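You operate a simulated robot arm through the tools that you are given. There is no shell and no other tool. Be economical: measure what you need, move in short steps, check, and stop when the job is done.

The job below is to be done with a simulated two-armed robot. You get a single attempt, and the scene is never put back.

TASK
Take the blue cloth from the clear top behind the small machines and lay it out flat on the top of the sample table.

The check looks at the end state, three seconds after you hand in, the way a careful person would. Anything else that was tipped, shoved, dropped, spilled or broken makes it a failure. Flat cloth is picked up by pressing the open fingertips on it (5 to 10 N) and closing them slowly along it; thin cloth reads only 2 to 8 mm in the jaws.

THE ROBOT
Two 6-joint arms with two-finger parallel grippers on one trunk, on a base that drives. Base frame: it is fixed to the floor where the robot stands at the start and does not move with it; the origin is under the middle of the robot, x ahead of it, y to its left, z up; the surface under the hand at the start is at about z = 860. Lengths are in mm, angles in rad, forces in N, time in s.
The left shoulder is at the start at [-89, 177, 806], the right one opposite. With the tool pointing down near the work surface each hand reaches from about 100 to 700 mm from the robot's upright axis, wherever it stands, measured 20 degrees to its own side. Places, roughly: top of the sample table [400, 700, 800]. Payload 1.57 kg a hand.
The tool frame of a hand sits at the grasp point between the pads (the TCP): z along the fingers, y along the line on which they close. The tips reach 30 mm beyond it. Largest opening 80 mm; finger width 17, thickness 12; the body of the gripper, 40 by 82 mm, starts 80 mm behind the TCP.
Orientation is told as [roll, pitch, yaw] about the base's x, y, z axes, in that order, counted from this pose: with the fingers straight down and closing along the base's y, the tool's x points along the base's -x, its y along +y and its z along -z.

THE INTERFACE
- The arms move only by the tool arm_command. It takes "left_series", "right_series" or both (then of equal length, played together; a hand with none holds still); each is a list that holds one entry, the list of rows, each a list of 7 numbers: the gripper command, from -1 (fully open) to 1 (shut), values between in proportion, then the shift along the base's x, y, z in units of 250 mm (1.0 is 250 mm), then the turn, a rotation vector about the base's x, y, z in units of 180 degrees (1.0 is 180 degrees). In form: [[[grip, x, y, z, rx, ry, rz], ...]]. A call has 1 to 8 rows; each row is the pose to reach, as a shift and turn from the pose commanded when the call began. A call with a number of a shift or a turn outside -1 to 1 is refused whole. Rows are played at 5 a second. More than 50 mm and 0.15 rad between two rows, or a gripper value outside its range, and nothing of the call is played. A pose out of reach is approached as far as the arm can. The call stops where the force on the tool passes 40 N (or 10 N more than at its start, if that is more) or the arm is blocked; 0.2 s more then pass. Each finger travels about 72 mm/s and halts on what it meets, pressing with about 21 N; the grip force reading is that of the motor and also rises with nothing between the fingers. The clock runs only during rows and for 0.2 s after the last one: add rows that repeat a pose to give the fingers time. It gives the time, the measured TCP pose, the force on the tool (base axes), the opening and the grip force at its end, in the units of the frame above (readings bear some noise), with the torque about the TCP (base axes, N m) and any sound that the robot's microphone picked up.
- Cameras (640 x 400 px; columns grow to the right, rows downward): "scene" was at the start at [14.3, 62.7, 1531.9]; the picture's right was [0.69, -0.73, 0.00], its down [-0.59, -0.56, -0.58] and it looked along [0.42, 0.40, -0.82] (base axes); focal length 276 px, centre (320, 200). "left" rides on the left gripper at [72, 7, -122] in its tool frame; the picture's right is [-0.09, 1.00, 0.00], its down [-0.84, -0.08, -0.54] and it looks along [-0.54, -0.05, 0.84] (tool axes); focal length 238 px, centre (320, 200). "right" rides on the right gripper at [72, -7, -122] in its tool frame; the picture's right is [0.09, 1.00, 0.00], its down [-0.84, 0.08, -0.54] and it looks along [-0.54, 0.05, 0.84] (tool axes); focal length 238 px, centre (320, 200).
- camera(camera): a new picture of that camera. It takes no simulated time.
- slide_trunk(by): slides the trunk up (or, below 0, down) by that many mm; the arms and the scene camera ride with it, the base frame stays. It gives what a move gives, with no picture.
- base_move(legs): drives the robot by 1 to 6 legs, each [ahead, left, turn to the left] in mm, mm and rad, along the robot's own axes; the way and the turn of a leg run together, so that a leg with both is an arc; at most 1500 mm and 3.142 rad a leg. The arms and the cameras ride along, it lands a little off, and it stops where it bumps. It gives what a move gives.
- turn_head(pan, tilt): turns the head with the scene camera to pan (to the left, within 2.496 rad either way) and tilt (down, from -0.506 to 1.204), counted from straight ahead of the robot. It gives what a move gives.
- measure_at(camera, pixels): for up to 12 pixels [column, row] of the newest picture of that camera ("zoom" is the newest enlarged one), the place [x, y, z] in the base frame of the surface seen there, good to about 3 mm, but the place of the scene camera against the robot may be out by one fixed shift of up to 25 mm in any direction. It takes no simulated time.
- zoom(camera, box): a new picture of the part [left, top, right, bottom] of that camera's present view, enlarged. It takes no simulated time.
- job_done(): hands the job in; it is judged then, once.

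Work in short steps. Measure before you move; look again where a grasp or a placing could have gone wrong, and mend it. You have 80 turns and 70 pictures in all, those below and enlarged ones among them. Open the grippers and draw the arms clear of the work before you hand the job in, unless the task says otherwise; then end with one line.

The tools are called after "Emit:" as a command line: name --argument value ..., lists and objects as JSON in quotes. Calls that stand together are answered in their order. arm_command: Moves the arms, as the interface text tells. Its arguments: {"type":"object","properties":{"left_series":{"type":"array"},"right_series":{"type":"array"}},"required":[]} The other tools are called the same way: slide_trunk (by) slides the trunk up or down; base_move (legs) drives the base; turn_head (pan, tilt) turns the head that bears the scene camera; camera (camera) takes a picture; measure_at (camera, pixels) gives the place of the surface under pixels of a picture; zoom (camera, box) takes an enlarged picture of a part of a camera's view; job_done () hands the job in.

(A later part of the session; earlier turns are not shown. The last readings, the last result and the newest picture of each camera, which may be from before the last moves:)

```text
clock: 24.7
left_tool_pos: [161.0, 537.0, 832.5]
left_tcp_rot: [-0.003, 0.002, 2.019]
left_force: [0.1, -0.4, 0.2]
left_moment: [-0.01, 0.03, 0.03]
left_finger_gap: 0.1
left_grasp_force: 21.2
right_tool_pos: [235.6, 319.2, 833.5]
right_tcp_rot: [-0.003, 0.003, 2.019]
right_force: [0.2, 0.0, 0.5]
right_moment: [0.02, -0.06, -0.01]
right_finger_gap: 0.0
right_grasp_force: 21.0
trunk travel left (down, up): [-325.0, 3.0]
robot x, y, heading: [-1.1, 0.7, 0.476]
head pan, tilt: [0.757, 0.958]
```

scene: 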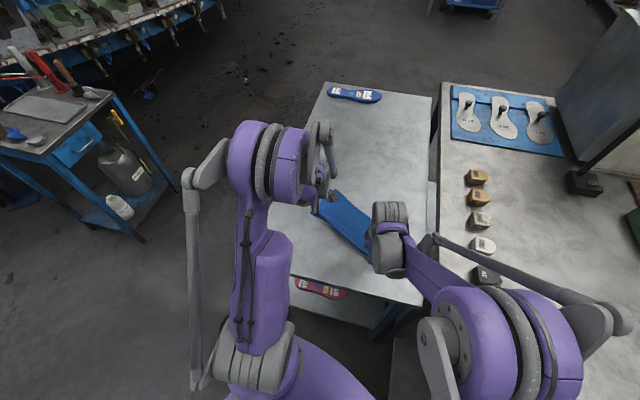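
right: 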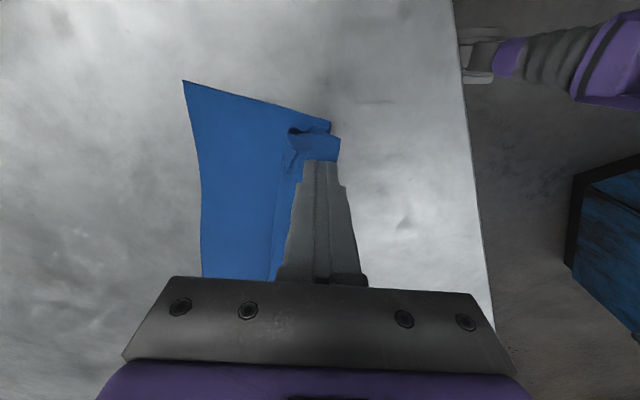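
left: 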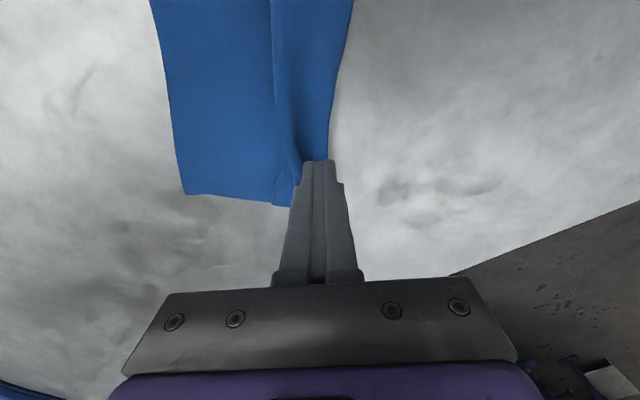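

Still free; another 2–3 mm down on both.

Emit:
arm_command --left_series '[[[1, 0, 0, -0.005, 0, 0, 0], [1, 0, 0, -0.009, 0, 0, 0]]]' --right_series '[[[1, 0, 0, -0.006, 0, 0, 0], [1, 0, 0, -0.011, 0, 0, 0]]]'

```text
clock: 25.3
left_tool_pos: [160.2, 537.7, 831.0]
left_tcp_rot: [-0.005, 0.003, 2.019]
left_force: [1.0, -1.7, 24.3]
left_moment: [-0.03, -0.07, -0.01]
left_finger_gap: 0.3
left_grasp_force: 21.2
right_tool_pos: [235.9, 319.6, 832.5]
right_tcp_rot: [-0.006, 0.003, 2.018]
right_force: [0.1, -4.1, 35.3]
right_moment: [-0.09, -0.16, -0.02]
right_finger_gap: 0.0
right_grasp_force: 21.0
trunk travel left (down, up): [-325.0, 3.0]
robot x, y, heading: [-0.6, -1.2, 0.479]
head pan, tilt: [0.757, 0.958]
```

Pressing at 24 and 35 N is too much; I ease both to roughly 8–10 N and drag 50 mm outward.

Emit:
arm_command --left_series '[[[1, 0, 0, 0.004, 0, 0, 0], [1, -0.026, -0.012, 0.004, 0, 0, 0], [1, -0.052, -0.024, 0.004, 0, 0, 0], [1, -0.078, -0.036, 0.004, 0, 0, 0], [1, -0.104, -0.048, 0.004, 0, 0, 0], [1, -0.13, -0.06, 0.004, 0, 0, 0], [1, -0.156, -0.072, 0.004, 0, 0, 0], [1, -0.181, -0.084, 0.004, 0, 0, 0]]]' --right_series '[[[1, 0, 0, 0.007, 0, 0, 0], [1, -0.026, -0.012, 0.007, 0, 0, 0], [1, -0.052, -0.024, 0.007, 0, 0, 0], [1, -0.078, -0.036, 0.007, 0, 0, 0], [1, -0.104, -0.048, 0.007, 0, 0, 0], [1, -0.13, -0.06, 0.007, 0, 0, 0], [1, -0.156, -0.072, 0.007, 0, 0, 0], [1, -0.181, -0.084, 0.007, 0, 0, 0]]]'

Emit:
camera --camera "left"

Emit:
camera --camera "right"

```text
clock: 27.1
left_tool_pos: [115.9, 515.1, 831.8]
left_tcp_rot: [-0.003, 0.003, 2.02]
left_force: [4.3, 2.3, 22.8]
left_moment: [0.07, -0.14, -0.02]
left_finger_gap: 0.0
left_grasp_force: 21.3
right_tool_pos: [191.2, 298.1, 833.3]
right_tcp_rot: [-0.004, 0.003, 2.018]
right_force: [0.9, 0.7, 8.9]
right_moment: [0.04, -0.11, -0.01]
right_finger_gap: 0.3
right_grasp_force: 20.6
trunk travel left (down, up): [-325.0, 3.0]
robot x, y, heading: [-0.4, -0.4, 0.478]
head pan, tilt: [0.757, 0.958]
```

```text
35 pictures are left
```

left: 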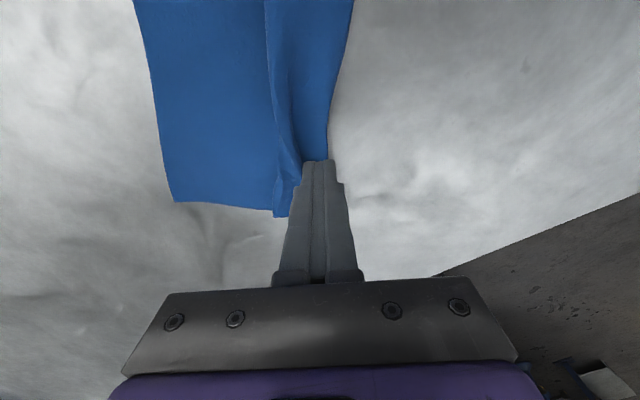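

```text
34 pictures are left
```

right: 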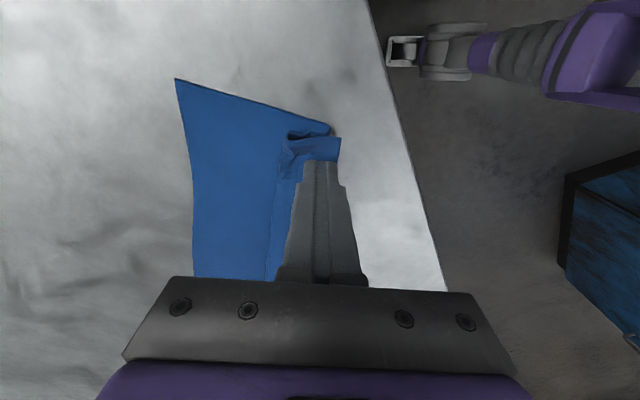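

The press-drag moved the whole cloth (≈45 mm) rather than unfolding it. Better: regrasp the strip's free edge with a narrower pinch, lift the cloth to let the pleat fall out, and lay it again. I raise the hands and look for the free edge.

Emit:
arm_command --left_series '[[[0.5, 0, 0, 0.1, 0, 0, 0], [0.5, 0, 0, 0.25, 0, 0, 0], [0.5, 0.05, 0.05, 0.4, 0, 0, 0], [0.5, 0.05, 0.05, 0.4, 0, 0, 0]]]' --right_series '[[[0.5, 0, 0, 0.1, 0, 0, 0], [0.5, 0, 0, 0.25, 0, 0, 0], [0.5, 0.05, 0.05, 0.4, 0, 0, 0], [0.5, 0.05, 0.05, 0.4, 0, 0, 0]]]'

Emit:
camera --camera "left"

Emit:
camera --camera "right"

```text
clock: 28.1
left_tool_pos: [128.4, 528.8, 931.3]
left_tcp_rot: [-0.002, 0.004, 2.02]
left_force: [-1.1, -0.5, 0.5]
left_moment: [0.03, -0.02, -0.01]
left_finger_gap: 20.2
left_grasp_force: 0.1
right_tool_pos: [202.2, 313.4, 931.7]
right_tcp_rot: [-0.002, 0.004, 2.02]
right_force: [-0.9, -0.1, 0.4]
right_moment: [0.01, 0.04, -0.01]
right_finger_gap: 20.0
right_grasp_force: 0.0
trunk travel left (down, up): [-325.0, 3.0]
robot x, y, heading: [-1.0, 2.2, 0.475]
head pan, tilt: [0.757, 0.958]
```

```text
33 pictures are left
```

left: 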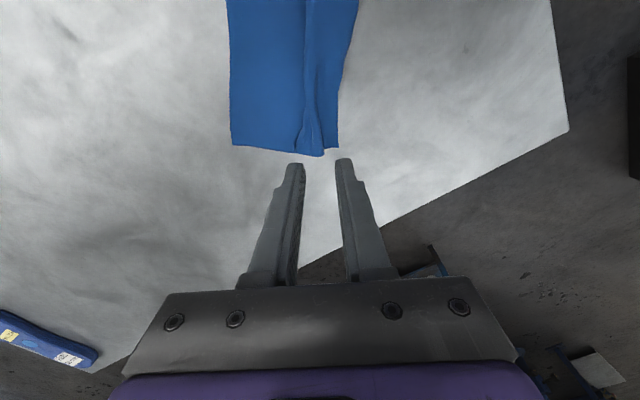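

```text
32 pictures are left
```

right: 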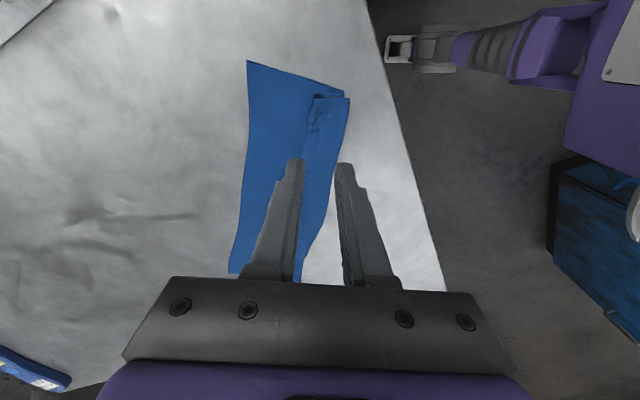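

I zoom and measure the strip's free corners: left picture (338,146), right picture (350,99).

Emit:
measure_at --camera "left" --pixels '[[337, 145], [323, 154], [308, 150], [331, 130], [338, 90], [352, 30], [232, 144], [305, 80]]'

Emit:
measure_at --camera "right" --pixels '[[348, 100], [342, 93], [318, 98], [343, 130], [334, 170], [312, 240], [248, 63], [305, 150], [330, 115]]'

Emit:
zoom --camera "right" --box '[270, 60, 390, 160]'

Emit:
zoom --camera "left" --box '[260, 60, 380, 180]'

```text
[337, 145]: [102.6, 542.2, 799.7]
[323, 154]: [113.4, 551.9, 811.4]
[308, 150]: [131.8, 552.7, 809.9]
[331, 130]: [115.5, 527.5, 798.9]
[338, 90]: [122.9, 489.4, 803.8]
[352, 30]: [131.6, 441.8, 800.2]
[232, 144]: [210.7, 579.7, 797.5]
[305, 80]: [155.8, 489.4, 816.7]
```

```text
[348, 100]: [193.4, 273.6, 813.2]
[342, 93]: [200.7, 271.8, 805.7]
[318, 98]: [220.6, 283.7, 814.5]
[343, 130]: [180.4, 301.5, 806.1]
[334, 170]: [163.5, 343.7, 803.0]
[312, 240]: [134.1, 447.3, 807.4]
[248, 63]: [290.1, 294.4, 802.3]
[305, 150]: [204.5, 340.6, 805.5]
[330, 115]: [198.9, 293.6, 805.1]
```

```text
4.00 times, centred on (330, 110) of right
```

zoom: 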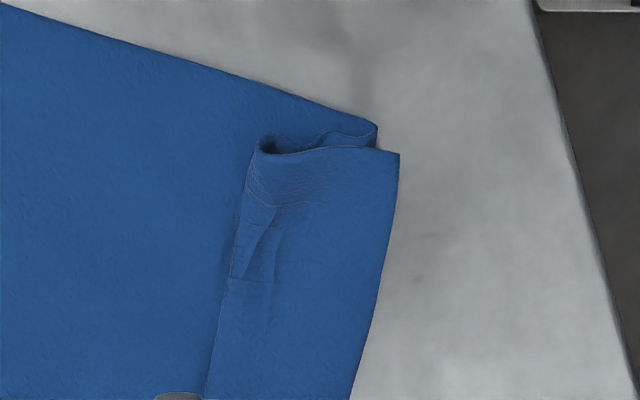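

```text
3.33 times, centred on (320, 120) of left
```

zoom: 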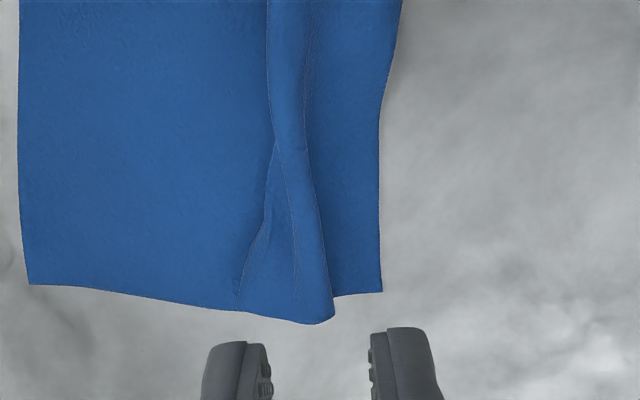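

Left free corner is (103,542), right free corner (193,274). I descend to pinch points 14 mm inside the free edge with a 14 mm opening: left (122,531), right (198,298).

Emit:
arm_command --left_series '[[[0.65, -0.024, 0.009, -0.12, 0, 0, 0], [0.65, -0.024, 0.009, -0.25, 0, 0, 0], [0.65, -0.024, 0.009, -0.37, 0, 0, 0], [0.65, -0.024, 0.009, -0.385, 0, 0, 0]]]' --right_series '[[[0.65, -0.018, -0.063, -0.12, 0, 0, 0], [0.65, -0.018, -0.063, -0.25, 0, 0, 0], [0.65, -0.018, -0.063, -0.37, 0, 0, 0], [0.65, -0.018, -0.063, -0.385, 0, 0, 0]]]'

Emit:
zoom --camera "left" --box '[240, 100, 400, 220]'

Emit:
zoom --camera "right" --box '[240, 100, 400, 220]'

```text
clock: 29.1
left_tool_pos: [123.1, 531.2, 835.4]
left_tcp_rot: [-0.003, 0.006, 2.019]
left_force: [-0.1, 0.9, 0.7]
left_moment: [0.01, 0.01, 0.02]
left_finger_gap: 13.9
left_grasp_force: 0.0
right_tool_pos: [198.5, 293.9, 836.4]
right_tcp_rot: [-0.003, 0.004, 2.019]
right_force: [-1.4, -0.1, 1.1]
right_moment: [0.0, 0.02, -0.02]
right_finger_gap: 13.9
right_grasp_force: 0.2
trunk travel left (down, up): [-325.0, 3.0]
robot x, y, heading: [-2.7, 1.6, 0.476]
head pan, tilt: [0.757, 0.958]
```

```text
3.33 times, centred on (320, 160) of left
```

zoom: 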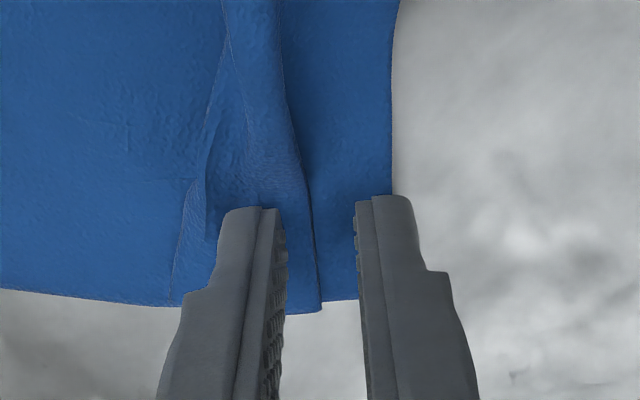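

```text
3.33 times, centred on (320, 160) of right
```

zoom: 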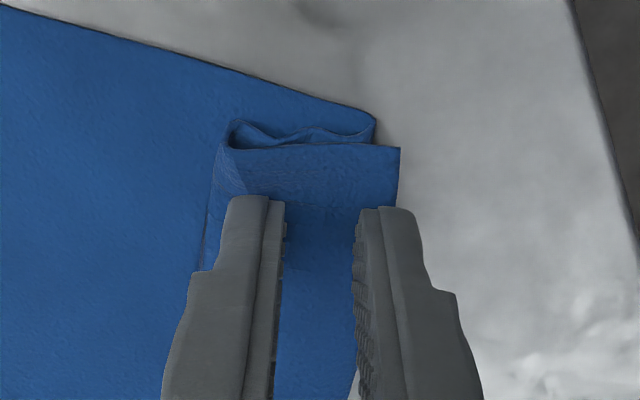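

Left outer finger sits at the edge, right well on the strip. I press down carefully.

Emit:
arm_command --left_series '[[[0.65, -0.008, -0.004, -0.006, 0, 0, 0], [0.65, -0.008, -0.004, -0.013, 0, 0, 0]]]' --right_series '[[[0.65, 0, 0, -0.004, 0, 0, 0], [0.65, 0, 0, -0.008, 0, 0, 0]]]'

```text
clock: 29.7
left_tool_pos: [119.6, 530.1, 832.8]
left_tcp_rot: [-0.003, 0.004, 2.018]
left_force: [1.4, -0.7, 27.6]
left_moment: [0.25, -0.29, -0.06]
left_finger_gap: 14.7
left_grasp_force: 0.1
right_tool_pos: [197.6, 294.9, 834.1]
right_tcp_rot: [-0.004, 0.004, 2.019]
right_force: [-0.1, 0.5, -0.3]
right_moment: [-0.03, -0.02, 0.0]
right_finger_gap: 13.8
right_grasp_force: 0.1
trunk travel left (down, up): [-325.0, 3.0]
robot x, y, heading: [-2.7, -3.5, 0.474]
head pan, tilt: [0.757, 0.958]
```

Left is at 27 N (mostly its inner finger on the ridge); I ease it a little, lower the right 1.6 mm more.

Emit:
arm_command --left_series '[[[0.65, 0, 0, 0.002, 0, 0, 0], [0.65, 0, 0, 0.002, 0, 0, 0]]]' --right_series '[[[0.65, 0, 0, -0.004, 0, 0, 0], [0.65, 0, 0, -0.007, 0, 0, 0]]]'

```text
clock: 30.3
left_tool_pos: [120.9, 530.5, 831.5]
left_tcp_rot: [-0.005, 0.006, 2.019]
left_force: [2.0, -3.0, 23.3]
left_moment: [0.17, -0.28, -0.03]
left_finger_gap: 14.4
left_grasp_force: 0.2
right_tool_pos: [198.7, 295.0, 832.3]
right_tcp_rot: [-0.004, 0.004, 2.019]
right_force: [-2.0, 0.7, 10.8]
right_moment: [-0.03, -0.05, 0.0]
right_finger_gap: 13.4
right_grasp_force: 0.2
trunk travel left (down, up): [-325.0, 3.0]
robot x, y, heading: [-5.5, 0.4, 0.473]
head pan, tilt: [0.757, 0.958]
```

Contact on both; I close slowly.

Emit:
arm_command --left_series '[[[0.7, 0, 0, 0.001, 0, 0, 0], [0.75, 0, 0, 0.001, 0, 0, 0], [0.8, 0, 0, 0.001, 0, 0, 0], [0.85, 0, 0, 0.001, 0, 0, 0], [0.9, 0, 0, 0.001, 0, 0, 0], [0.95, 0, 0, 0.001, 0, 0, 0], [1, 0, 0, 0.001, 0, 0, 0], [1, 0, 0, 0.001, 0, 0, 0]]]' --right_series '[[[0.7, 0, 0, 0, 0, 0, 0], [0.75, 0, 0, 0, 0, 0, 0], [0.8, 0, 0, 0, 0, 0, 0], [0.85, 0, 0, 0, 0, 0, 0], [0.9, 0, 0, 0, 0, 0, 0], [0.95, 0, 0, 0, 0, 0, 0], [1, 0, 0, 0, 0, 0, 0], [1, 0, 0, 0, 0, 0, 0]]]'

Emit:
zoom --camera "left" --box '[220, 80, 420, 220]'

Emit:
zoom --camera "right" --box '[220, 80, 420, 220]'

```text
clock: 32.1
left_tool_pos: [120.7, 530.0, 832.0]
left_tcp_rot: [-0.004, 0.004, 2.019]
left_force: [1.2, 0.4, 10.2]
left_moment: [0.07, -0.07, -0.01]
left_finger_gap: 0.0
left_grasp_force: 21.5
right_tool_pos: [199.0, 294.0, 831.0]
right_tcp_rot: [-0.003, 0.003, 2.019]
right_force: [2.9, 1.9, 25.3]
right_moment: [-0.03, -0.16, -0.01]
right_finger_gap: 0.0
right_grasp_force: 20.8
trunk travel left (down, up): [-325.0, 3.0]
robot x, y, heading: [-1.0, -4.3, 0.475]
head pan, tilt: [0.757, 0.958]
```

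```text
2.86 times, centred on (320, 150) of left
```

zoom: 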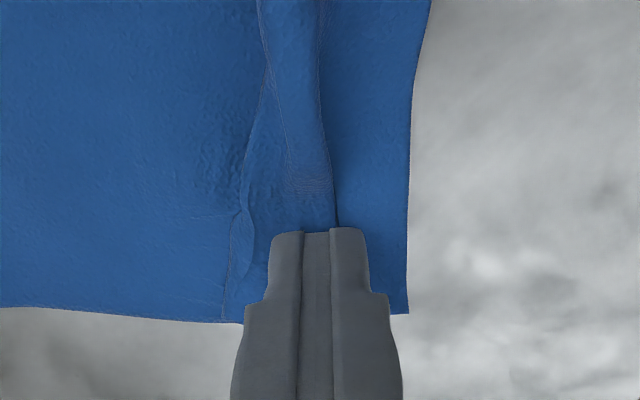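

```text
2.86 times, centred on (320, 150) of right
```

zoom: 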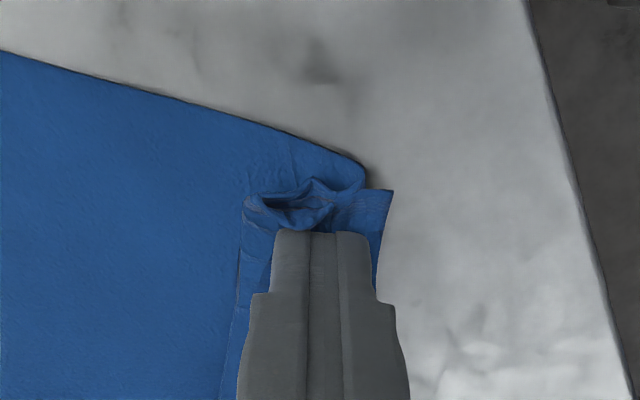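

Both closed empty (0.0 mm). New plan: regrasp the clean far edge (right D'(290,294), left C'(211,580)), hang the cloth so the pleat falls out, and re-lay it in the other direction. I raise and move over the far-edge pinch points with yaw −10°.

Emit:
arm_command --left_series '[[[0.4, 0, 0, 0.1, 0, 0, 0], [0.4, 0, 0, 0.24, 0, 0, 0], [0.4, 0.1, 0.03, 0.36, 0, 0, -0.02], [0.4, 0.2, 0.06, 0.4, 0, 0, -0.04], [0.4, 0.275, 0.084, 0.4, 0, 0, -0.0567], [0.4, 0.275, 0.084, 0.4, 0, 0, -0.0567]]]' --right_series '[[[0.4, 0, 0, 0.1, 0, 0, 0], [0.4, 0, 0, 0.24, 0, 0, 0], [0.4, 0.1, 0.03, 0.36, 0, 0, -0.02], [0.4, 0.18, 0.05, 0.4, 0, 0, -0.04], [0.4, 0.233, 0.056, 0.4, 0, 0, -0.0567], [0.4, 0.233, 0.056, 0.4, 0, 0, -0.0567]]]'

Emit:
camera --camera "left"

Emit:
camera --camera "right"

```text
clock: 33.5
left_tool_pos: [189.0, 551.7, 931.3]
left_tcp_rot: [-0.003, 0.003, 1.839]
left_force: [0.1, 0.4, 1.5]
left_moment: [0.01, 0.02, 0.02]
left_finger_gap: 23.7
left_grasp_force: 0.1
right_tool_pos: [256.7, 309.6, 933.1]
right_tcp_rot: [-0.003, 0.004, 1.839]
right_force: [0.3, 0.0, 0.5]
right_moment: [-0.02, -0.05, 0.0]
right_finger_gap: 24.0
right_grasp_force: 0.1
trunk travel left (down, up): [-325.0, 3.0]
robot x, y, heading: [-5.1, 0.4, 0.473]
head pan, tilt: [0.757, 0.958]
```

```text
25 pictures are left
```

left: 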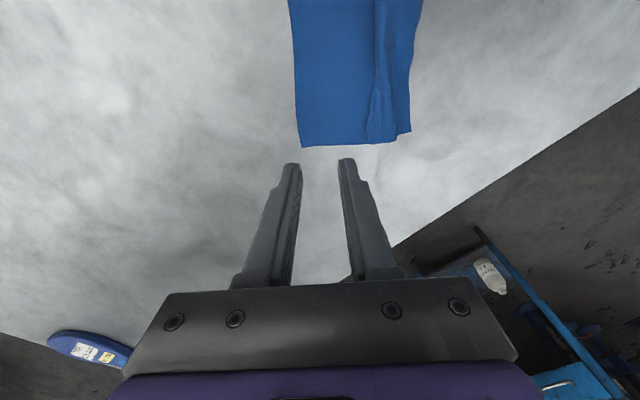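

```text
24 pictures are left
```

right: 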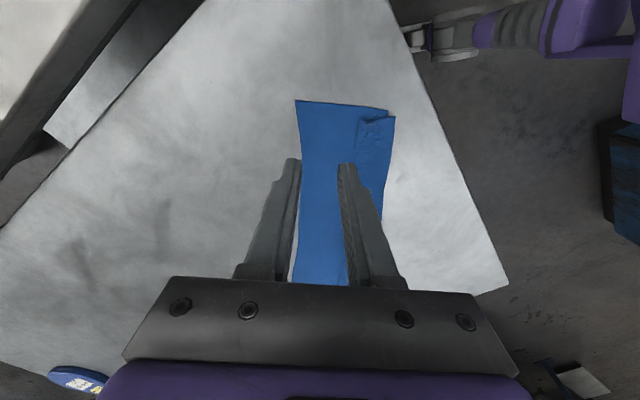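

Emit:
measure_at --camera "left" --pixels '[[302, 145], [364, 142], [296, 80], [411, 132]]'

Emit:
measure_at --camera "right" --pixels '[[298, 103], [387, 109], [304, 180], [293, 270], [394, 118], [357, 125]]'

```text
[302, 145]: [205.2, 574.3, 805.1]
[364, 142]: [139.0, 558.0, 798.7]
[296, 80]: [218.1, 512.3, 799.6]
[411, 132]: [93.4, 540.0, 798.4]
```

```text
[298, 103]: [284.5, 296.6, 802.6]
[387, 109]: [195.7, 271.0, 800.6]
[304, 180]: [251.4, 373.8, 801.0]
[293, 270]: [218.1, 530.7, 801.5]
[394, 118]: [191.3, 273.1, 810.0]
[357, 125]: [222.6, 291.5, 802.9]
```

Far corners now: left (205,574), right (284,297), single layer about 60 mm wide. I fine-adjust and descend to just above the cloth.

Emit:
arm_command --left_series '[[[0.4, -0.028, -0.02, -0.12, 0, 0, 0], [0.4, -0.028, -0.02, -0.26, 0, 0, 0], [0.4, -0.028, -0.02, -0.37, 0, 0, 0], [0.4, -0.028, -0.02, -0.39, 0, 0, 0], [0.4, -0.028, -0.02, -0.39, 0, 0, 0]]]' --right_series '[[[0.4, -0.027, -0.014, -0.12, 0, 0, 0], [0.4, -0.027, -0.014, -0.26, 0, 0, 0], [0.4, -0.027, -0.014, -0.37, 0, 0, 0], [0.4, -0.027, -0.014, -0.39, 0, 0, 0], [0.4, -0.027, -0.014, -0.39, 0, 0, 0]]]'

Emit:
camera --camera "left"

Emit:
camera --camera "right"

```text
clock: 34.7
left_tool_pos: [183.3, 546.2, 834.1]
left_tcp_rot: [-0.005, 0.004, 1.839]
left_force: [0.2, -0.4, 1.1]
left_moment: [0.0, 0.01, 0.0]
left_finger_gap: 24.0
left_grasp_force: 0.0
right_tool_pos: [250.9, 306.3, 835.8]
right_tcp_rot: [-0.001, 0.002, 1.842]
right_force: [-0.8, 0.1, 0.5]
right_moment: [0.03, 0.01, 0.01]
right_finger_gap: 23.8
right_grasp_force: 0.1
trunk travel left (down, up): [-325.0, 3.0]
robot x, y, heading: [-3.8, 0.7, 0.479]
head pan, tilt: [0.757, 0.958]
```

```text
23 pictures are left
```

left: 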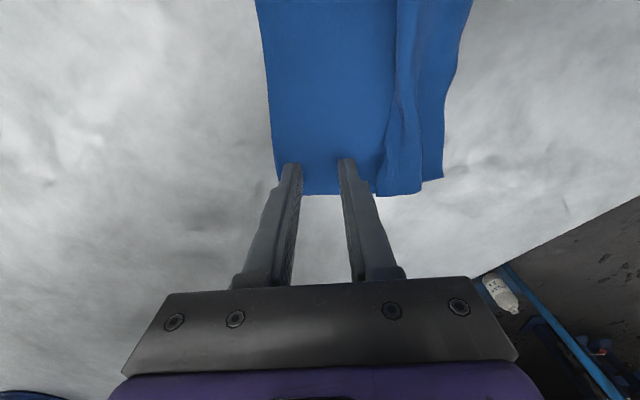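

```text
22 pictures are left
```

right: 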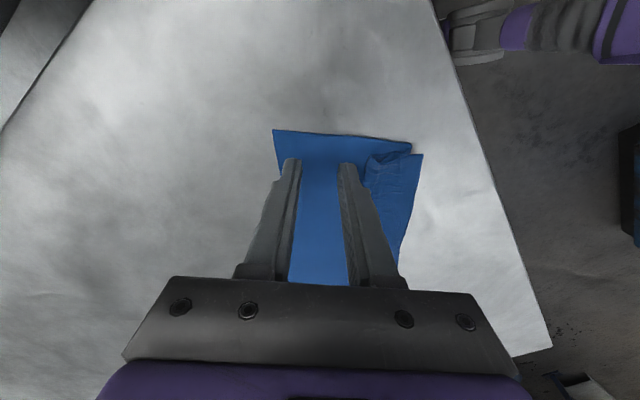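

Both hands are well placed on single cloth. I press down in small steps.

Emit:
arm_command --left_series '[[[0.4, -0.008, -0.002, -0.008, 0, 0, 0], [0.4, -0.008, -0.002, -0.014, 0, 0, 0]]]' --right_series '[[[0.4, -0.008, -0.002, -0.01, 0, 0, 0], [0.4, -0.008, -0.002, -0.018, 0, 0, 0]]]'

```text
clock: 35.3
left_tool_pos: [180.0, 544.9, 831.7]
left_tcp_rot: [-0.003, 0.004, 1.84]
left_force: [0.3, 0.6, 1.4]
left_moment: [-0.01, 0.02, -0.02]
left_finger_gap: 24.0
left_grasp_force: 0.1
right_tool_pos: [248.4, 306.2, 832.0]
right_tcp_rot: [-0.003, 0.004, 1.838]
right_force: [0.1, 0.8, 3.8]
right_moment: [0.01, -0.02, 0.0]
right_finger_gap: 24.1
right_grasp_force: 0.0
trunk travel left (down, up): [-325.0, 3.0]
robot x, y, heading: [-2.0, -3.4, 0.48]
head pan, tilt: [0.757, 0.958]
```

Nearly in contact; 0.9 mm more on the left, 0.3 mm on the right.

Emit:
arm_command --left_series '[[[0.4, 0, 0, -0.0036, 0, 0, 0], [0.4, 0, 0, -0.0036, 0, 0, 0]]]' --right_series '[[[0.4, 0, 0, -0.0016, 0, 0, 0], [0.4, 0, 0, -0.0016, 0, 0, 0]]]'

```text
clock: 35.9
left_tool_pos: [181.0, 545.7, 831.2]
left_tcp_rot: [-0.002, 0.003, 1.842]
left_force: [1.9, -4.0, 23.6]
left_moment: [-0.03, 0.07, 0.02]
left_finger_gap: 24.2
left_grasp_force: 0.0
right_tool_pos: [248.4, 303.9, 831.8]
right_tcp_rot: [-0.003, 0.002, 1.842]
right_force: [-0.5, 1.3, 11.4]
right_moment: [0.09, 0.05, 0.07]
right_finger_gap: 23.9
right_grasp_force: 0.0
trunk travel left (down, up): [-325.0, 3.0]
robot x, y, heading: [0.3, 1.8, 0.472]
head pan, tilt: [0.757, 0.958]
```

Left 24 N, right 11 N; I ease the left 0.6 mm and close slowly.

Emit:
arm_command --left_series '[[[0.48, 0, 0, 0.0024, 0, 0, 0], [0.56, 0, 0, 0.0024, 0, 0, 0], [0.64, 0, 0, 0.0024, 0, 0, 0], [0.72, 0, 0, 0.0024, 0, 0, 0], [0.8, 0, 0, 0.0024, 0, 0, 0], [0.88, 0, 0, 0.0024, 0, 0, 0], [0.96, 0, 0, 0.0024, 0, 0, 0], [1, 0, 0, 0.0024, 0, 0, 0]]]' --right_series '[[[0.48, 0, 0, 0.0004, 0, 0, 0], [0.56, 0, 0, 0.0004, 0, 0, 0], [0.64, 0, 0, 0.0004, 0, 0, 0], [0.72, 0, 0, 0.0004, 0, 0, 0], [0.8, 0, 0, 0.0004, 0, 0, 0], [0.88, 0, 0, 0.0004, 0, 0, 0], [0.96, 0, 0, 0.0004, 0, 0, 0], [1, 0, 0, 0.0004, 0, 0, 0]]]'

```text
clock: 37.7
left_tool_pos: [180.7, 545.9, 832.2]
left_tcp_rot: [-0.003, 0.003, 1.84]
left_force: [0.3, 0.3, 9.4]
left_moment: [0.03, -0.03, -0.01]
left_finger_gap: 2.0
left_grasp_force: 20.7
right_tool_pos: [248.3, 305.9, 831.6]
right_tcp_rot: [-0.003, 0.005, 1.841]
right_force: [-0.6, 0.0, 29.8]
right_moment: [0.09, 0.0, 0.01]
right_finger_gap: 2.3
right_grasp_force: 20.9
trunk travel left (down, up): [-325.0, 3.0]
robot x, y, heading: [-1.7, 1.8, 0.476]
head pan, tilt: [0.757, 0.958]
```

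Both hold (2.0 and 2.3 mm). I lift straight 200 mm, shifting slightly toward the table's middle at the top.

Emit:
arm_command --left_series '[[[1, 0, 0, 0.1, 0, 0, 0], [1, 0, 0, 0.22, 0, 0, 0], [1, 0, 0, 0.36, 0, 0, 0], [1, 0, 0, 0.5, 0, 0, 0], [1, -0.06, 0.04, 0.64, 0, 0, 0], [1, -0.132, 0.092, 0.76, 0, 0, 0], [1, -0.132, 0.092, 0.8, 0, 0, 0], [1, -0.132, 0.092, 0.8, 0, 0, 0]]]' --right_series '[[[1, 0, 0, 0.1, 0, 0, 0], [1, 0, 0, 0.22, 0, 0, 0], [1, 0, 0, 0.36, 0, 0, 0], [1, 0, 0, 0.5, 0, 0, 0], [1, -0.06, 0.04, 0.64, 0, 0, 0], [1, -0.132, 0.092, 0.76, 0, 0, 0], [1, -0.132, 0.092, 0.8, 0, 0, 0], [1, -0.132, 0.092, 0.8, 0, 0, 0]]]'

Emit:
camera --camera "right"

Emit:
camera --camera "left"

```text
clock: 39.5
left_tool_pos: [147.3, 568.8, 1031.6]
left_tcp_rot: [-0.003, 0.001, 1.841]
left_force: [-0.2, -0.3, -0.1]
left_moment: [-0.01, 0.0, 0.0]
left_finger_gap: 1.9
left_grasp_force: 21.0
right_tool_pos: [215.9, 329.2, 1028.7]
right_tcp_rot: [-0.004, 0.004, 1.84]
right_force: [-0.4, 0.1, -0.2]
right_moment: [0.0, -0.03, 0.01]
right_finger_gap: 1.9
right_grasp_force: 20.8
trunk travel left (down, up): [-325.0, 3.0]
robot x, y, heading: [0.1, -0.9, 0.482]
head pan, tilt: [0.757, 0.958]
```

```text
21 pictures are left
```

right: 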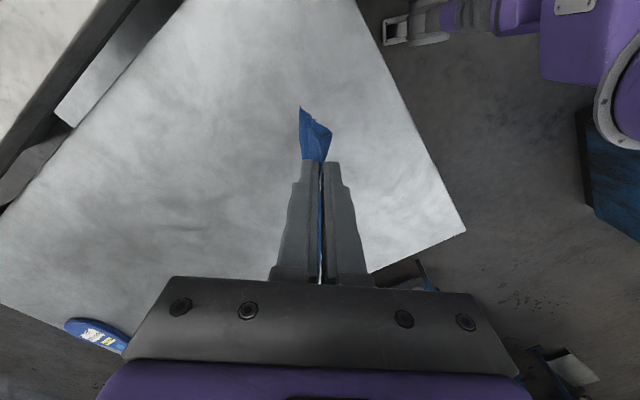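

```text
20 pictures are left
```

left: 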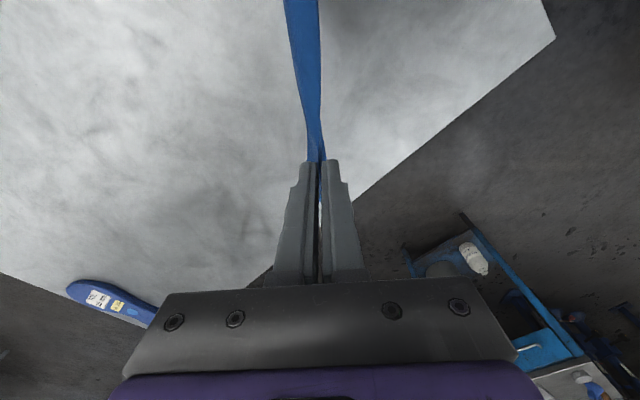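

The pleat has fallen out and the cloth hangs cleanly. I lay it down again, now moving the hands forward along f' = (0.96, 0.27) as they descend.

Emit:
arm_command --left_series '[[[1, 0, 0, -0.16, 0, 0, 0], [1, 0.0193, 0.0054, -0.3, 0, 0, 0], [1, 0.077, 0.0217, -0.38, 0, 0, 0], [1, 0.154, 0.0434, -0.452, 0, 0, 0], [1, 0.231, 0.065, -0.52, 0, 0, 0], [1, 0.3005, 0.0846, -0.58, 0, 0, 0], [1, 0.358, 0.1008, -0.632, 0, 0, 0], [1, 0.358, 0.1008, -0.632, 0, 0, 0]]]' --right_series '[[[1, 0, 0, -0.16, 0, 0, 0], [1, 0.0193, 0.0054, -0.3, 0, 0, 0], [1, 0.077, 0.0217, -0.38, 0, 0, 0], [1, 0.154, 0.0434, -0.452, 0, 0, 0], [1, 0.231, 0.065, -0.52, 0, 0, 0], [1, 0.3005, 0.0846, -0.58, 0, 0, 0], [1, 0.358, 0.1008, -0.632, 0, 0, 0], [1, 0.358, 0.1008, -0.632, 0, 0, 0]]]'

Emit:
camera --camera "right"

Emit:
camera --camera "left"

```text
clock: 41.3
left_tool_pos: [237.0, 594.0, 873.6]
left_tcp_rot: [-0.005, 0.004, 1.84]
left_force: [-0.2, 0.2, -0.4]
left_moment: [0.01, -0.01, -0.01]
left_finger_gap: 2.0
left_grasp_force: 21.3
right_tool_pos: [304.2, 353.3, 872.1]
right_tcp_rot: [-0.005, 0.004, 1.84]
right_force: [0.1, 0.0, -1.0]
right_moment: [0.01, 0.01, 0.0]
right_finger_gap: 2.0
right_grasp_force: 20.5
trunk travel left (down, up): [-325.0, 3.0]
robot x, y, heading: [-1.7, -0.1, 0.474]
head pan, tilt: [0.757, 0.958]
```

```text
19 pictures are left
```

right: 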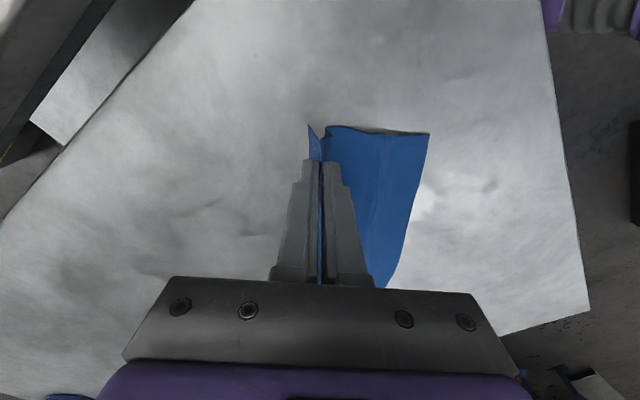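

```text
18 pictures are left
```

left: 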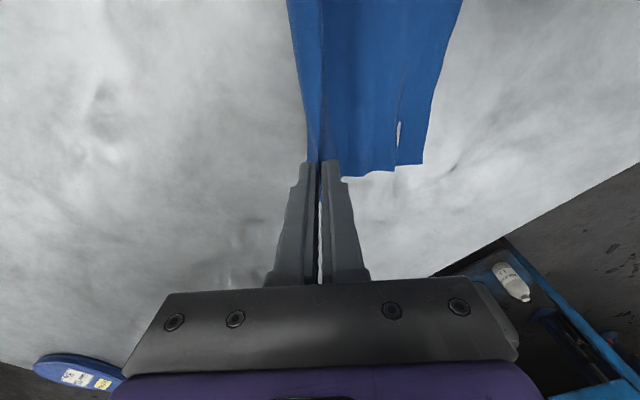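

The flap is on the far side and the body lies behind. I continue to 18 mm above the table and draw forward to tension the cloth without folding the flap under.

Emit:
arm_command --left_series '[[[1, 0.0693, 0.0195, -0.04, 0, 0, 0], [1, 0.131, 0.0369, -0.08, 0, 0, 0], [1, 0.1772, 0.0499, -0.104, 0, 0, 0], [1, 0.2157, 0.0607, -0.104, 0, 0, 0], [1, 0.2465, 0.0694, -0.104, 0, 0, 0], [1, 0.2465, 0.0694, -0.104, 0, 0, 0]]]' --right_series '[[[1, 0.0693, 0.0195, -0.04, 0, 0, 0], [1, 0.131, 0.0369, -0.08, 0, 0, 0], [1, 0.1772, 0.0499, -0.104, 0, 0, 0], [1, 0.2157, 0.0607, -0.104, 0, 0, 0], [1, 0.2465, 0.0694, -0.104, 0, 0, 0], [1, 0.2465, 0.0694, -0.104, 0, 0, 0]]]'

Emit:
camera --camera "right"

Emit:
camera --camera "left"

```text
clock: 42.7
left_tool_pos: [298.5, 613.7, 847.6]
left_tcp_rot: [-0.004, 0.005, 1.841]
left_force: [0.4, -0.8, 0.2]
left_moment: [0.02, 0.03, 0.02]
left_finger_gap: 2.2
left_grasp_force: 20.6
right_tool_pos: [366.3, 371.3, 846.2]
right_tcp_rot: [-0.003, 0.004, 1.842]
right_force: [1.2, -0.2, 0.1]
right_moment: [-0.03, 0.01, -0.04]
right_finger_gap: 1.6
right_grasp_force: 21.0
trunk travel left (down, up): [-325.0, 3.0]
robot x, y, heading: [-2.9, 4.3, 0.476]
head pan, tilt: [0.757, 0.958]
```

```text
17 pictures are left
```

right: 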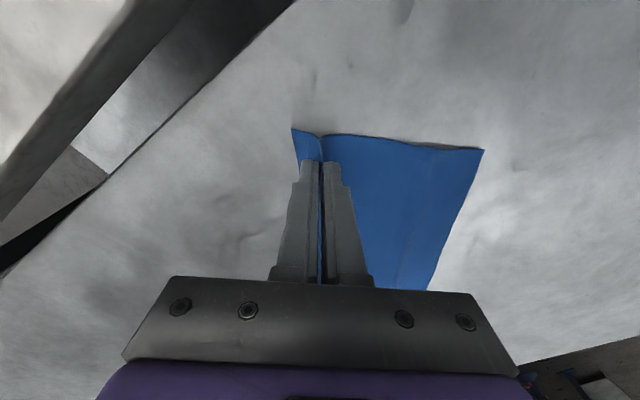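

```text
16 pictures are left
```

left: 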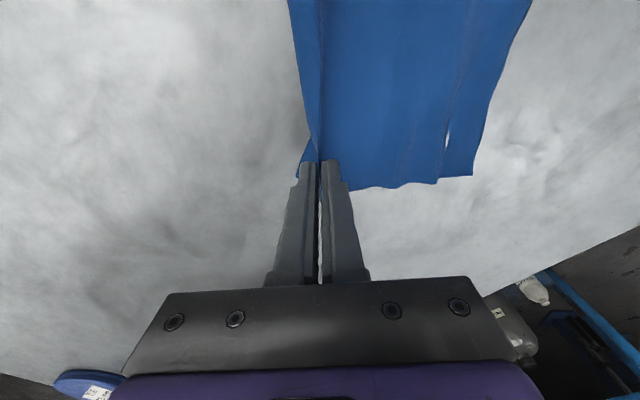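

Almost flat now, with the flap ahead of the ridge. I tension 8 mm more, then lower to just above the table.

Emit:
arm_command --left_series '[[[1, 0.0308, 0.0087, 0, 0, 0, 0], [1, 0.0308, 0.0087, -0.02, 0, 0, 0], [1, 0.027, 0.0076, -0.04, 0, 0, 0], [1, 0.0193, 0.0054, -0.056, 0, 0, 0], [1, 0.0193, 0.0054, -0.062, 0, 0, 0]]]' --right_series '[[[1, 0.0308, 0.0087, 0, 0, 0, 0], [1, 0.0308, 0.0087, -0.02, 0, 0, 0], [1, 0.027, 0.0076, -0.04, 0, 0, 0], [1, 0.0193, 0.0054, -0.05, 0, 0, 0], [1, 0.0193, 0.0054, -0.056, 0, 0, 0]]]'

```text
clock: 43.9
left_tool_pos: [303.9, 612.6, 832.3]
left_tcp_rot: [-0.003, 0.003, 1.84]
left_force: [0.3, 1.5, 1.3]
left_moment: [0.06, -0.02, 0.03]
left_finger_gap: 2.1
left_grasp_force: 21.2
right_tool_pos: [370.3, 373.0, 831.2]
right_tcp_rot: [-0.001, 0.005, 1.843]
right_force: [1.0, 0.3, 0.2]
right_moment: [-0.02, -0.01, -0.05]
right_finger_gap: 2.1
right_grasp_force: 20.6
trunk travel left (down, up): [-325.0, 3.0]
robot x, y, heading: [-3.0, 0.9, 0.473]
head pan, tilt: [0.757, 0.958]
```

Not yet touching; I lower 1 mm more for light contact.

Emit:
arm_command --left_series '[[[1, 0, 0, -0.003, 0, 0, 0], [1, 0, 0, -0.005, 0, 0, 0]]]' --right_series '[[[1, 0, 0, -0.003, 0, 0, 0], [1, 0, 0, -0.004, 0, 0, 0]]]'

```text
clock: 44.5
left_tool_pos: [304.1, 612.7, 831.7]
left_tcp_rot: [-0.002, 0.005, 1.84]
left_force: [1.7, -3.0, 26.0]
left_moment: [-0.04, -0.17, -0.03]
left_finger_gap: 2.1
left_grasp_force: 21.4
right_tool_pos: [370.8, 372.4, 831.6]
right_tcp_rot: [-0.004, 0.004, 1.84]
right_force: [0.0, 1.8, 4.8]
right_moment: [0.05, 0.05, 0.01]
right_finger_gap: 1.9
right_grasp_force: 20.9
trunk travel left (down, up): [-325.0, 3.0]
robot x, y, heading: [-0.5, -1.2, 0.474]
head pan, tilt: [0.757, 0.958]
```

Left 26 N, right 5 N: I ease the left, keep ~8 N, and open slowly to 28 mm so the tips spread the ridge flat.

Emit:
arm_command --left_series '[[[0.93, 0, 0, 0.003, 0, 0, 0], [0.84, 0, 0, 0.003, 0, 0, 0], [0.75, 0, 0, 0.003, 0, 0, 0], [0.66, 0, 0, 0.003, 0, 0, 0], [0.57, 0, 0, 0.003, 0, 0, 0], [0.48, 0, 0, 0.003, 0, 0, 0], [0.39, 0, 0, 0.003, 0, 0, 0], [0.3, 0, 0, 0.003, 0, 0, 0]]]' --right_series '[[[0.93, 0, 0, -0.001, 0, 0, 0], [0.84, 0, 0, -0.001, 0, 0, 0], [0.75, 0, 0, -0.001, 0, 0, 0], [0.66, 0, 0, -0.001, 0, 0, 0], [0.57, 0, 0, -0.001, 0, 0, 0], [0.48, 0, 0, -0.001, 0, 0, 0], [0.39, 0, 0, -0.001, 0, 0, 0], [0.3, 0, 0, -0.001, 0, 0, 0]]]'

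Emit:
camera --camera "left"

Emit:
camera --camera "right"

```text
clock: 46.3
left_tool_pos: [304.0, 612.5, 831.4]
left_tcp_rot: [-0.003, 0.002, 1.841]
left_force: [-0.8, 0.5, 11.0]
left_moment: [0.0, -0.03, -0.01]
left_finger_gap: 22.0
left_grasp_force: 0.1
right_tool_pos: [371.7, 371.5, 832.2]
right_tcp_rot: [-0.004, 0.004, 1.84]
right_force: [-0.2, 0.6, 11.8]
right_moment: [-0.04, 0.05, 0.02]
right_finger_gap: 22.7
right_grasp_force: 0.0
trunk travel left (down, up): [-325.0, 3.0]
robot x, y, heading: [-1.1, -1.5, 0.476]
head pan, tilt: [0.757, 0.958]
```

```text
15 pictures are left
```

left: 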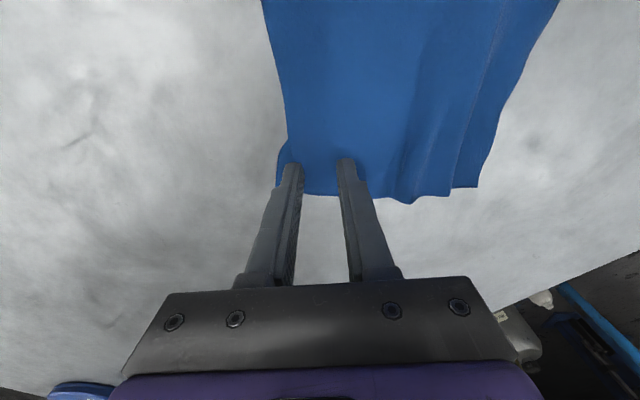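

```text
14 pictures are left
```

right: 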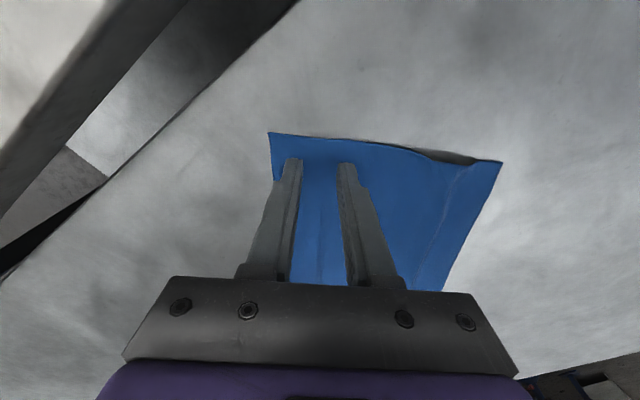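

The ridges spread flat nicely; small ripples remain in the body. Keeping light pressure, I draw the far edge forward (left 22 mm, right 14 mm) to pull them out.

Emit:
arm_command --left_series '[[[0.4, 0.0142, 0.004, 0, 0, 0, 0], [0.4, 0.0283, 0.008, 0, 0, 0, 0], [0.4, 0.0424, 0.0119, 0, 0, 0, 0], [0.4, 0.0565, 0.0159, 0, 0, 0, 0], [0.4, 0.0706, 0.0199, 0, 0, 0, 0], [0.4, 0.0847, 0.0238, 0, 0, 0, 0]]]' --right_series '[[[0.4, 0.009, 0.0025, 0, 0, 0, 0], [0.4, 0.018, 0.005, 0, 0, 0, 0], [0.4, 0.027, 0.0076, 0, 0, 0, 0], [0.4, 0.036, 0.0101, 0, 0, 0, 0], [0.4, 0.045, 0.0126, 0, 0, 0, 0], [0.4, 0.054, 0.0152, 0, 0, 0, 0]]]'

Emit:
camera --camera "left"

Emit:
camera --camera "right"

```text
clock: 47.7
left_tool_pos: [324.9, 617.8, 830.9]
left_tcp_rot: [-0.003, 0.003, 1.841]
left_force: [-2.8, -0.7, 14.3]
left_moment: [0.03, -0.05, -0.01]
left_finger_gap: 21.6
left_grasp_force: 0.1
right_tool_pos: [385.5, 375.4, 831.0]
right_tcp_rot: [-0.003, 0.004, 1.841]
right_force: [-1.6, -0.3, 8.9]
right_moment: [-0.02, 0.12, -0.02]
right_finger_gap: 22.5
right_grasp_force: 0.1
trunk travel left (down, up): [-325.0, 3.0]
robot x, y, heading: [0.5, 2.7, 0.478]
head pan, tilt: [0.757, 0.958]
```

```text
13 pictures are left
```

left: 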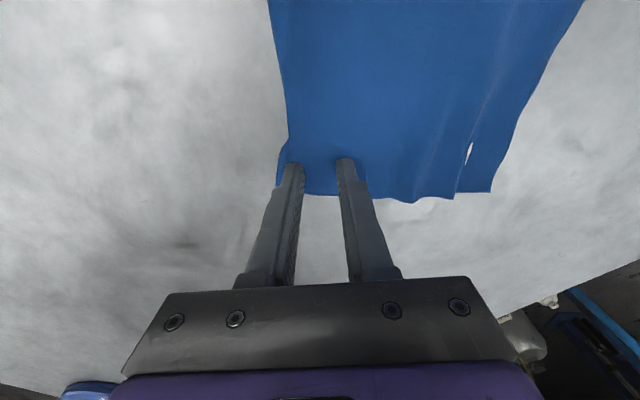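

```text
12 pictures are left
```

right: 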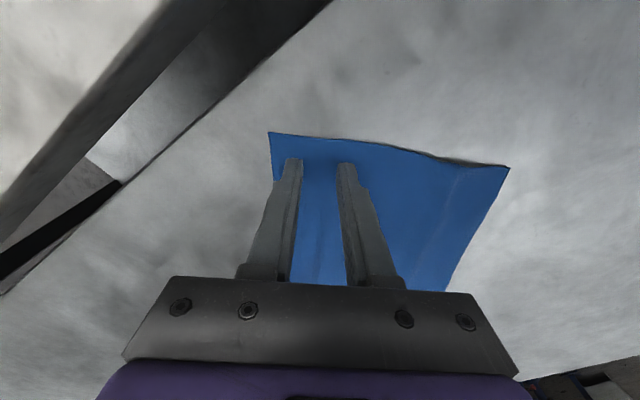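

Ripples have shrunk. There's a light slit at left picture (468,152); I zoom in on it.

Emit:
zoom --camera "left" --box '[400, 80, 560, 220]'

Emit:
measure_at --camera "left" --pixels '[[490, 188], [454, 196], [470, 152], [463, 160], [478, 150], [430, 150], [412, 200], [455, 110], [380, 120], [283, 150], [278, 180]]'

Emit:
measure_at --camera "right" --pixels '[[271, 135], [506, 168], [440, 157], [450, 200], [430, 240], [400, 180], [447, 285]]'

```text
2.86 times, centred on (480, 150) of left
```

zoom: 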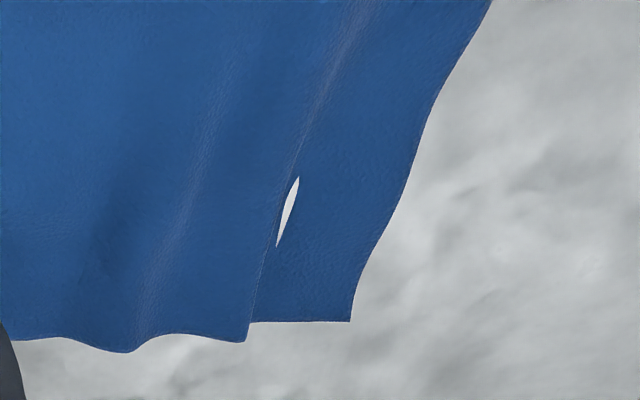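

```text
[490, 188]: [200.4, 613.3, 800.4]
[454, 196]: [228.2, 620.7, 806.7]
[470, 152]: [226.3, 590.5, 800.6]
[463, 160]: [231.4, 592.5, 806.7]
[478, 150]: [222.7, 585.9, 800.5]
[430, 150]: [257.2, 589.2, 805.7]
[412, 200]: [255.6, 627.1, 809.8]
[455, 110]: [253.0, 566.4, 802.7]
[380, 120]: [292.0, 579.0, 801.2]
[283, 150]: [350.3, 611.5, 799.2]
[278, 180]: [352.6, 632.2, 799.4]
```

```text
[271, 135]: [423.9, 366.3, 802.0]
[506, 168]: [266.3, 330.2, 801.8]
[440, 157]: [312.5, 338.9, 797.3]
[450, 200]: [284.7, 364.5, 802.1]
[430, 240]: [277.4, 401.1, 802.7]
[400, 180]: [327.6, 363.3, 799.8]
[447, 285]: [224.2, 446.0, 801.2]
```

Extents are nearly full (left side 153 mm, right 162 mm of ~158); only low ripples (5–8 mm) near the left near corner remain. I pull the left far end 8 mm more, then lift both hands clear.

Emit:
arm_command --left_series '[[[0.4, 0.0154, 0.0043, 0, 0, 0, 0], [0.4, 0.0308, 0.0087, 0, 0, 0, 0], [0.4, 0.0308, 0.0087, 0.04, 0, 0, 0], [0.4, 0.0308, 0.0087, 0.16, 0, 0, 0], [0.4, 0.0308, 0.0087, 0.32, 0, 0, 0], [0.4, 0.0308, 0.0087, 0.46, 0, 0, 0]]]' --right_series '[[[0.4, 0, 0, 0, 0, 0, 0], [0.4, 0, 0, 0, 0, 0, 0], [0.4, 0, 0, 0.04, 0, 0, 0], [0.4, 0, 0, 0.16, 0, 0, 0], [0.4, 0, 0, 0.32, 0, 0, 0], [0.4, 0, 0, 0.46, 0, 0, 0]]]'

Emit:
camera --camera "left"

Emit:
camera --camera "right"

```text
clock: 49.1
left_tool_pos: [331.0, 619.8, 946.5]
left_tcp_rot: [-0.004, 0.003, 1.842]
left_force: [-0.7, 0.2, 0.0]
left_moment: [0.03, -0.02, 0.0]
left_finger_gap: 24.1
left_grasp_force: 0.1
right_tool_pos: [384.8, 375.8, 944.1]
right_tcp_rot: [-0.004, 0.003, 1.839]
right_force: [-0.3, 0.3, 0.5]
right_moment: [-0.02, 0.0, 0.0]
right_finger_gap: 24.2
right_grasp_force: 0.1
trunk travel left (down, up): [-325.0, 3.0]
robot x, y, heading: [-2.6, -0.8, 0.477]
head pan, tilt: [0.757, 0.958]
```

```text
10 pictures are left
```

left: 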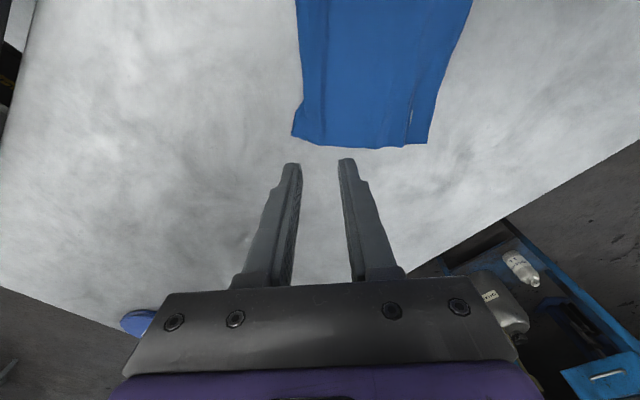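

```text
9 pictures are left
```

right: 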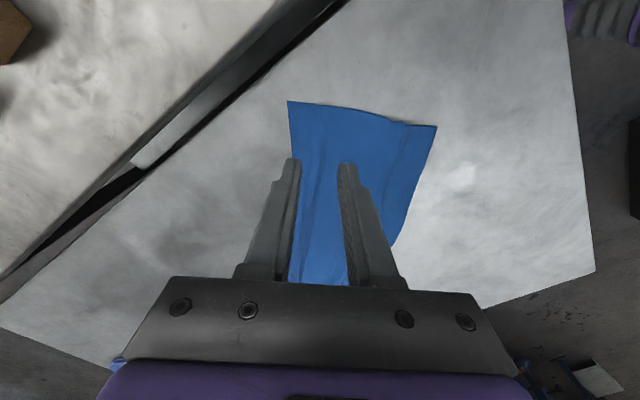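

Mostly flat now; a small ripple remains at left picture (412,118) near the near-left corner (427,142). I measure its heights.

Emit:
measure_at --camera "left" --pixels '[[426, 141], [405, 146], [400, 135], [411, 118], [420, 120], [395, 115], [375, 143], [350, 120], [320, 130], [295, 133], [425, 80], [310, 60]]'

Emit:
measure_at --camera "right" --pixels '[[290, 104], [435, 127], [405, 123], [400, 150], [380, 190], [330, 150], [325, 230], [392, 240], [410, 200], [365, 117]]'

```text
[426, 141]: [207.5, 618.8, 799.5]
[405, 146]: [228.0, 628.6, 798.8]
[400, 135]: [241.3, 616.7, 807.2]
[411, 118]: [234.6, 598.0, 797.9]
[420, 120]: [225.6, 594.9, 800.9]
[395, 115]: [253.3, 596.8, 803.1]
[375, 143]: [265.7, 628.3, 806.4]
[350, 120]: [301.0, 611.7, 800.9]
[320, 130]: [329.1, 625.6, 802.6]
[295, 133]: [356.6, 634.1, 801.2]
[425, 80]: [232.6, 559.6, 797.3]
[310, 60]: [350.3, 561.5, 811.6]
```

```text
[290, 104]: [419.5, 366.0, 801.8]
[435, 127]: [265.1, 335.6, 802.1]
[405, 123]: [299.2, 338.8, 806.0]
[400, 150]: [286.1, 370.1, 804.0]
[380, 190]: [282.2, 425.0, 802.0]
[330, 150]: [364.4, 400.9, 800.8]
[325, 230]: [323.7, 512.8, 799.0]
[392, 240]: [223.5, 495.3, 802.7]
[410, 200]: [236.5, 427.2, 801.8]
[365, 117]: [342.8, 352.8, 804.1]
```

Residual waves are ≤8 mm. One more smoothing: the left hand, closed, goes above the near-left corner area (220,608) and down close to the cloth.

Emit:
arm_command --left_series '[[[1, -0.15, -0.016, 0, 0, 0, 0], [1, -0.3, -0.032, 0, 0, 0, 0], [1, -0.444, -0.048, 0, 0, 0, 0], [1, -0.444, -0.048, -0.15, 0, 0, 0], [1, -0.444, -0.048, -0.3, 0, 0, 0], [1, -0.444, -0.048, -0.42, 0, 0, 0], [1, -0.444, -0.048, -0.452, 0, 0, 0], [1, -0.444, -0.048, -0.452, 0, 0, 0]]]'

```text
clock: 50.9
left_tool_pos: [221.5, 609.8, 832.9]
left_tcp_rot: [-0.006, 0.002, 1.841]
left_force: [0.3, 0.5, -0.3]
left_moment: [-0.01, 0.02, 0.01]
left_finger_gap: 0.0
left_grasp_force: 21.0
right_tool_pos: [385.4, 376.4, 944.7]
right_tcp_rot: [-0.003, 0.005, 1.84]
right_force: [0.6, 0.1, 0.1]
right_moment: [0.0, 0.0, -0.02]
right_finger_gap: 24.2
right_grasp_force: 0.0
trunk travel left (down, up): [-325.0, 3.0]
robot x, y, heading: [-2.4, -0.7, 0.478]
head pan, tilt: [0.757, 0.958]
```

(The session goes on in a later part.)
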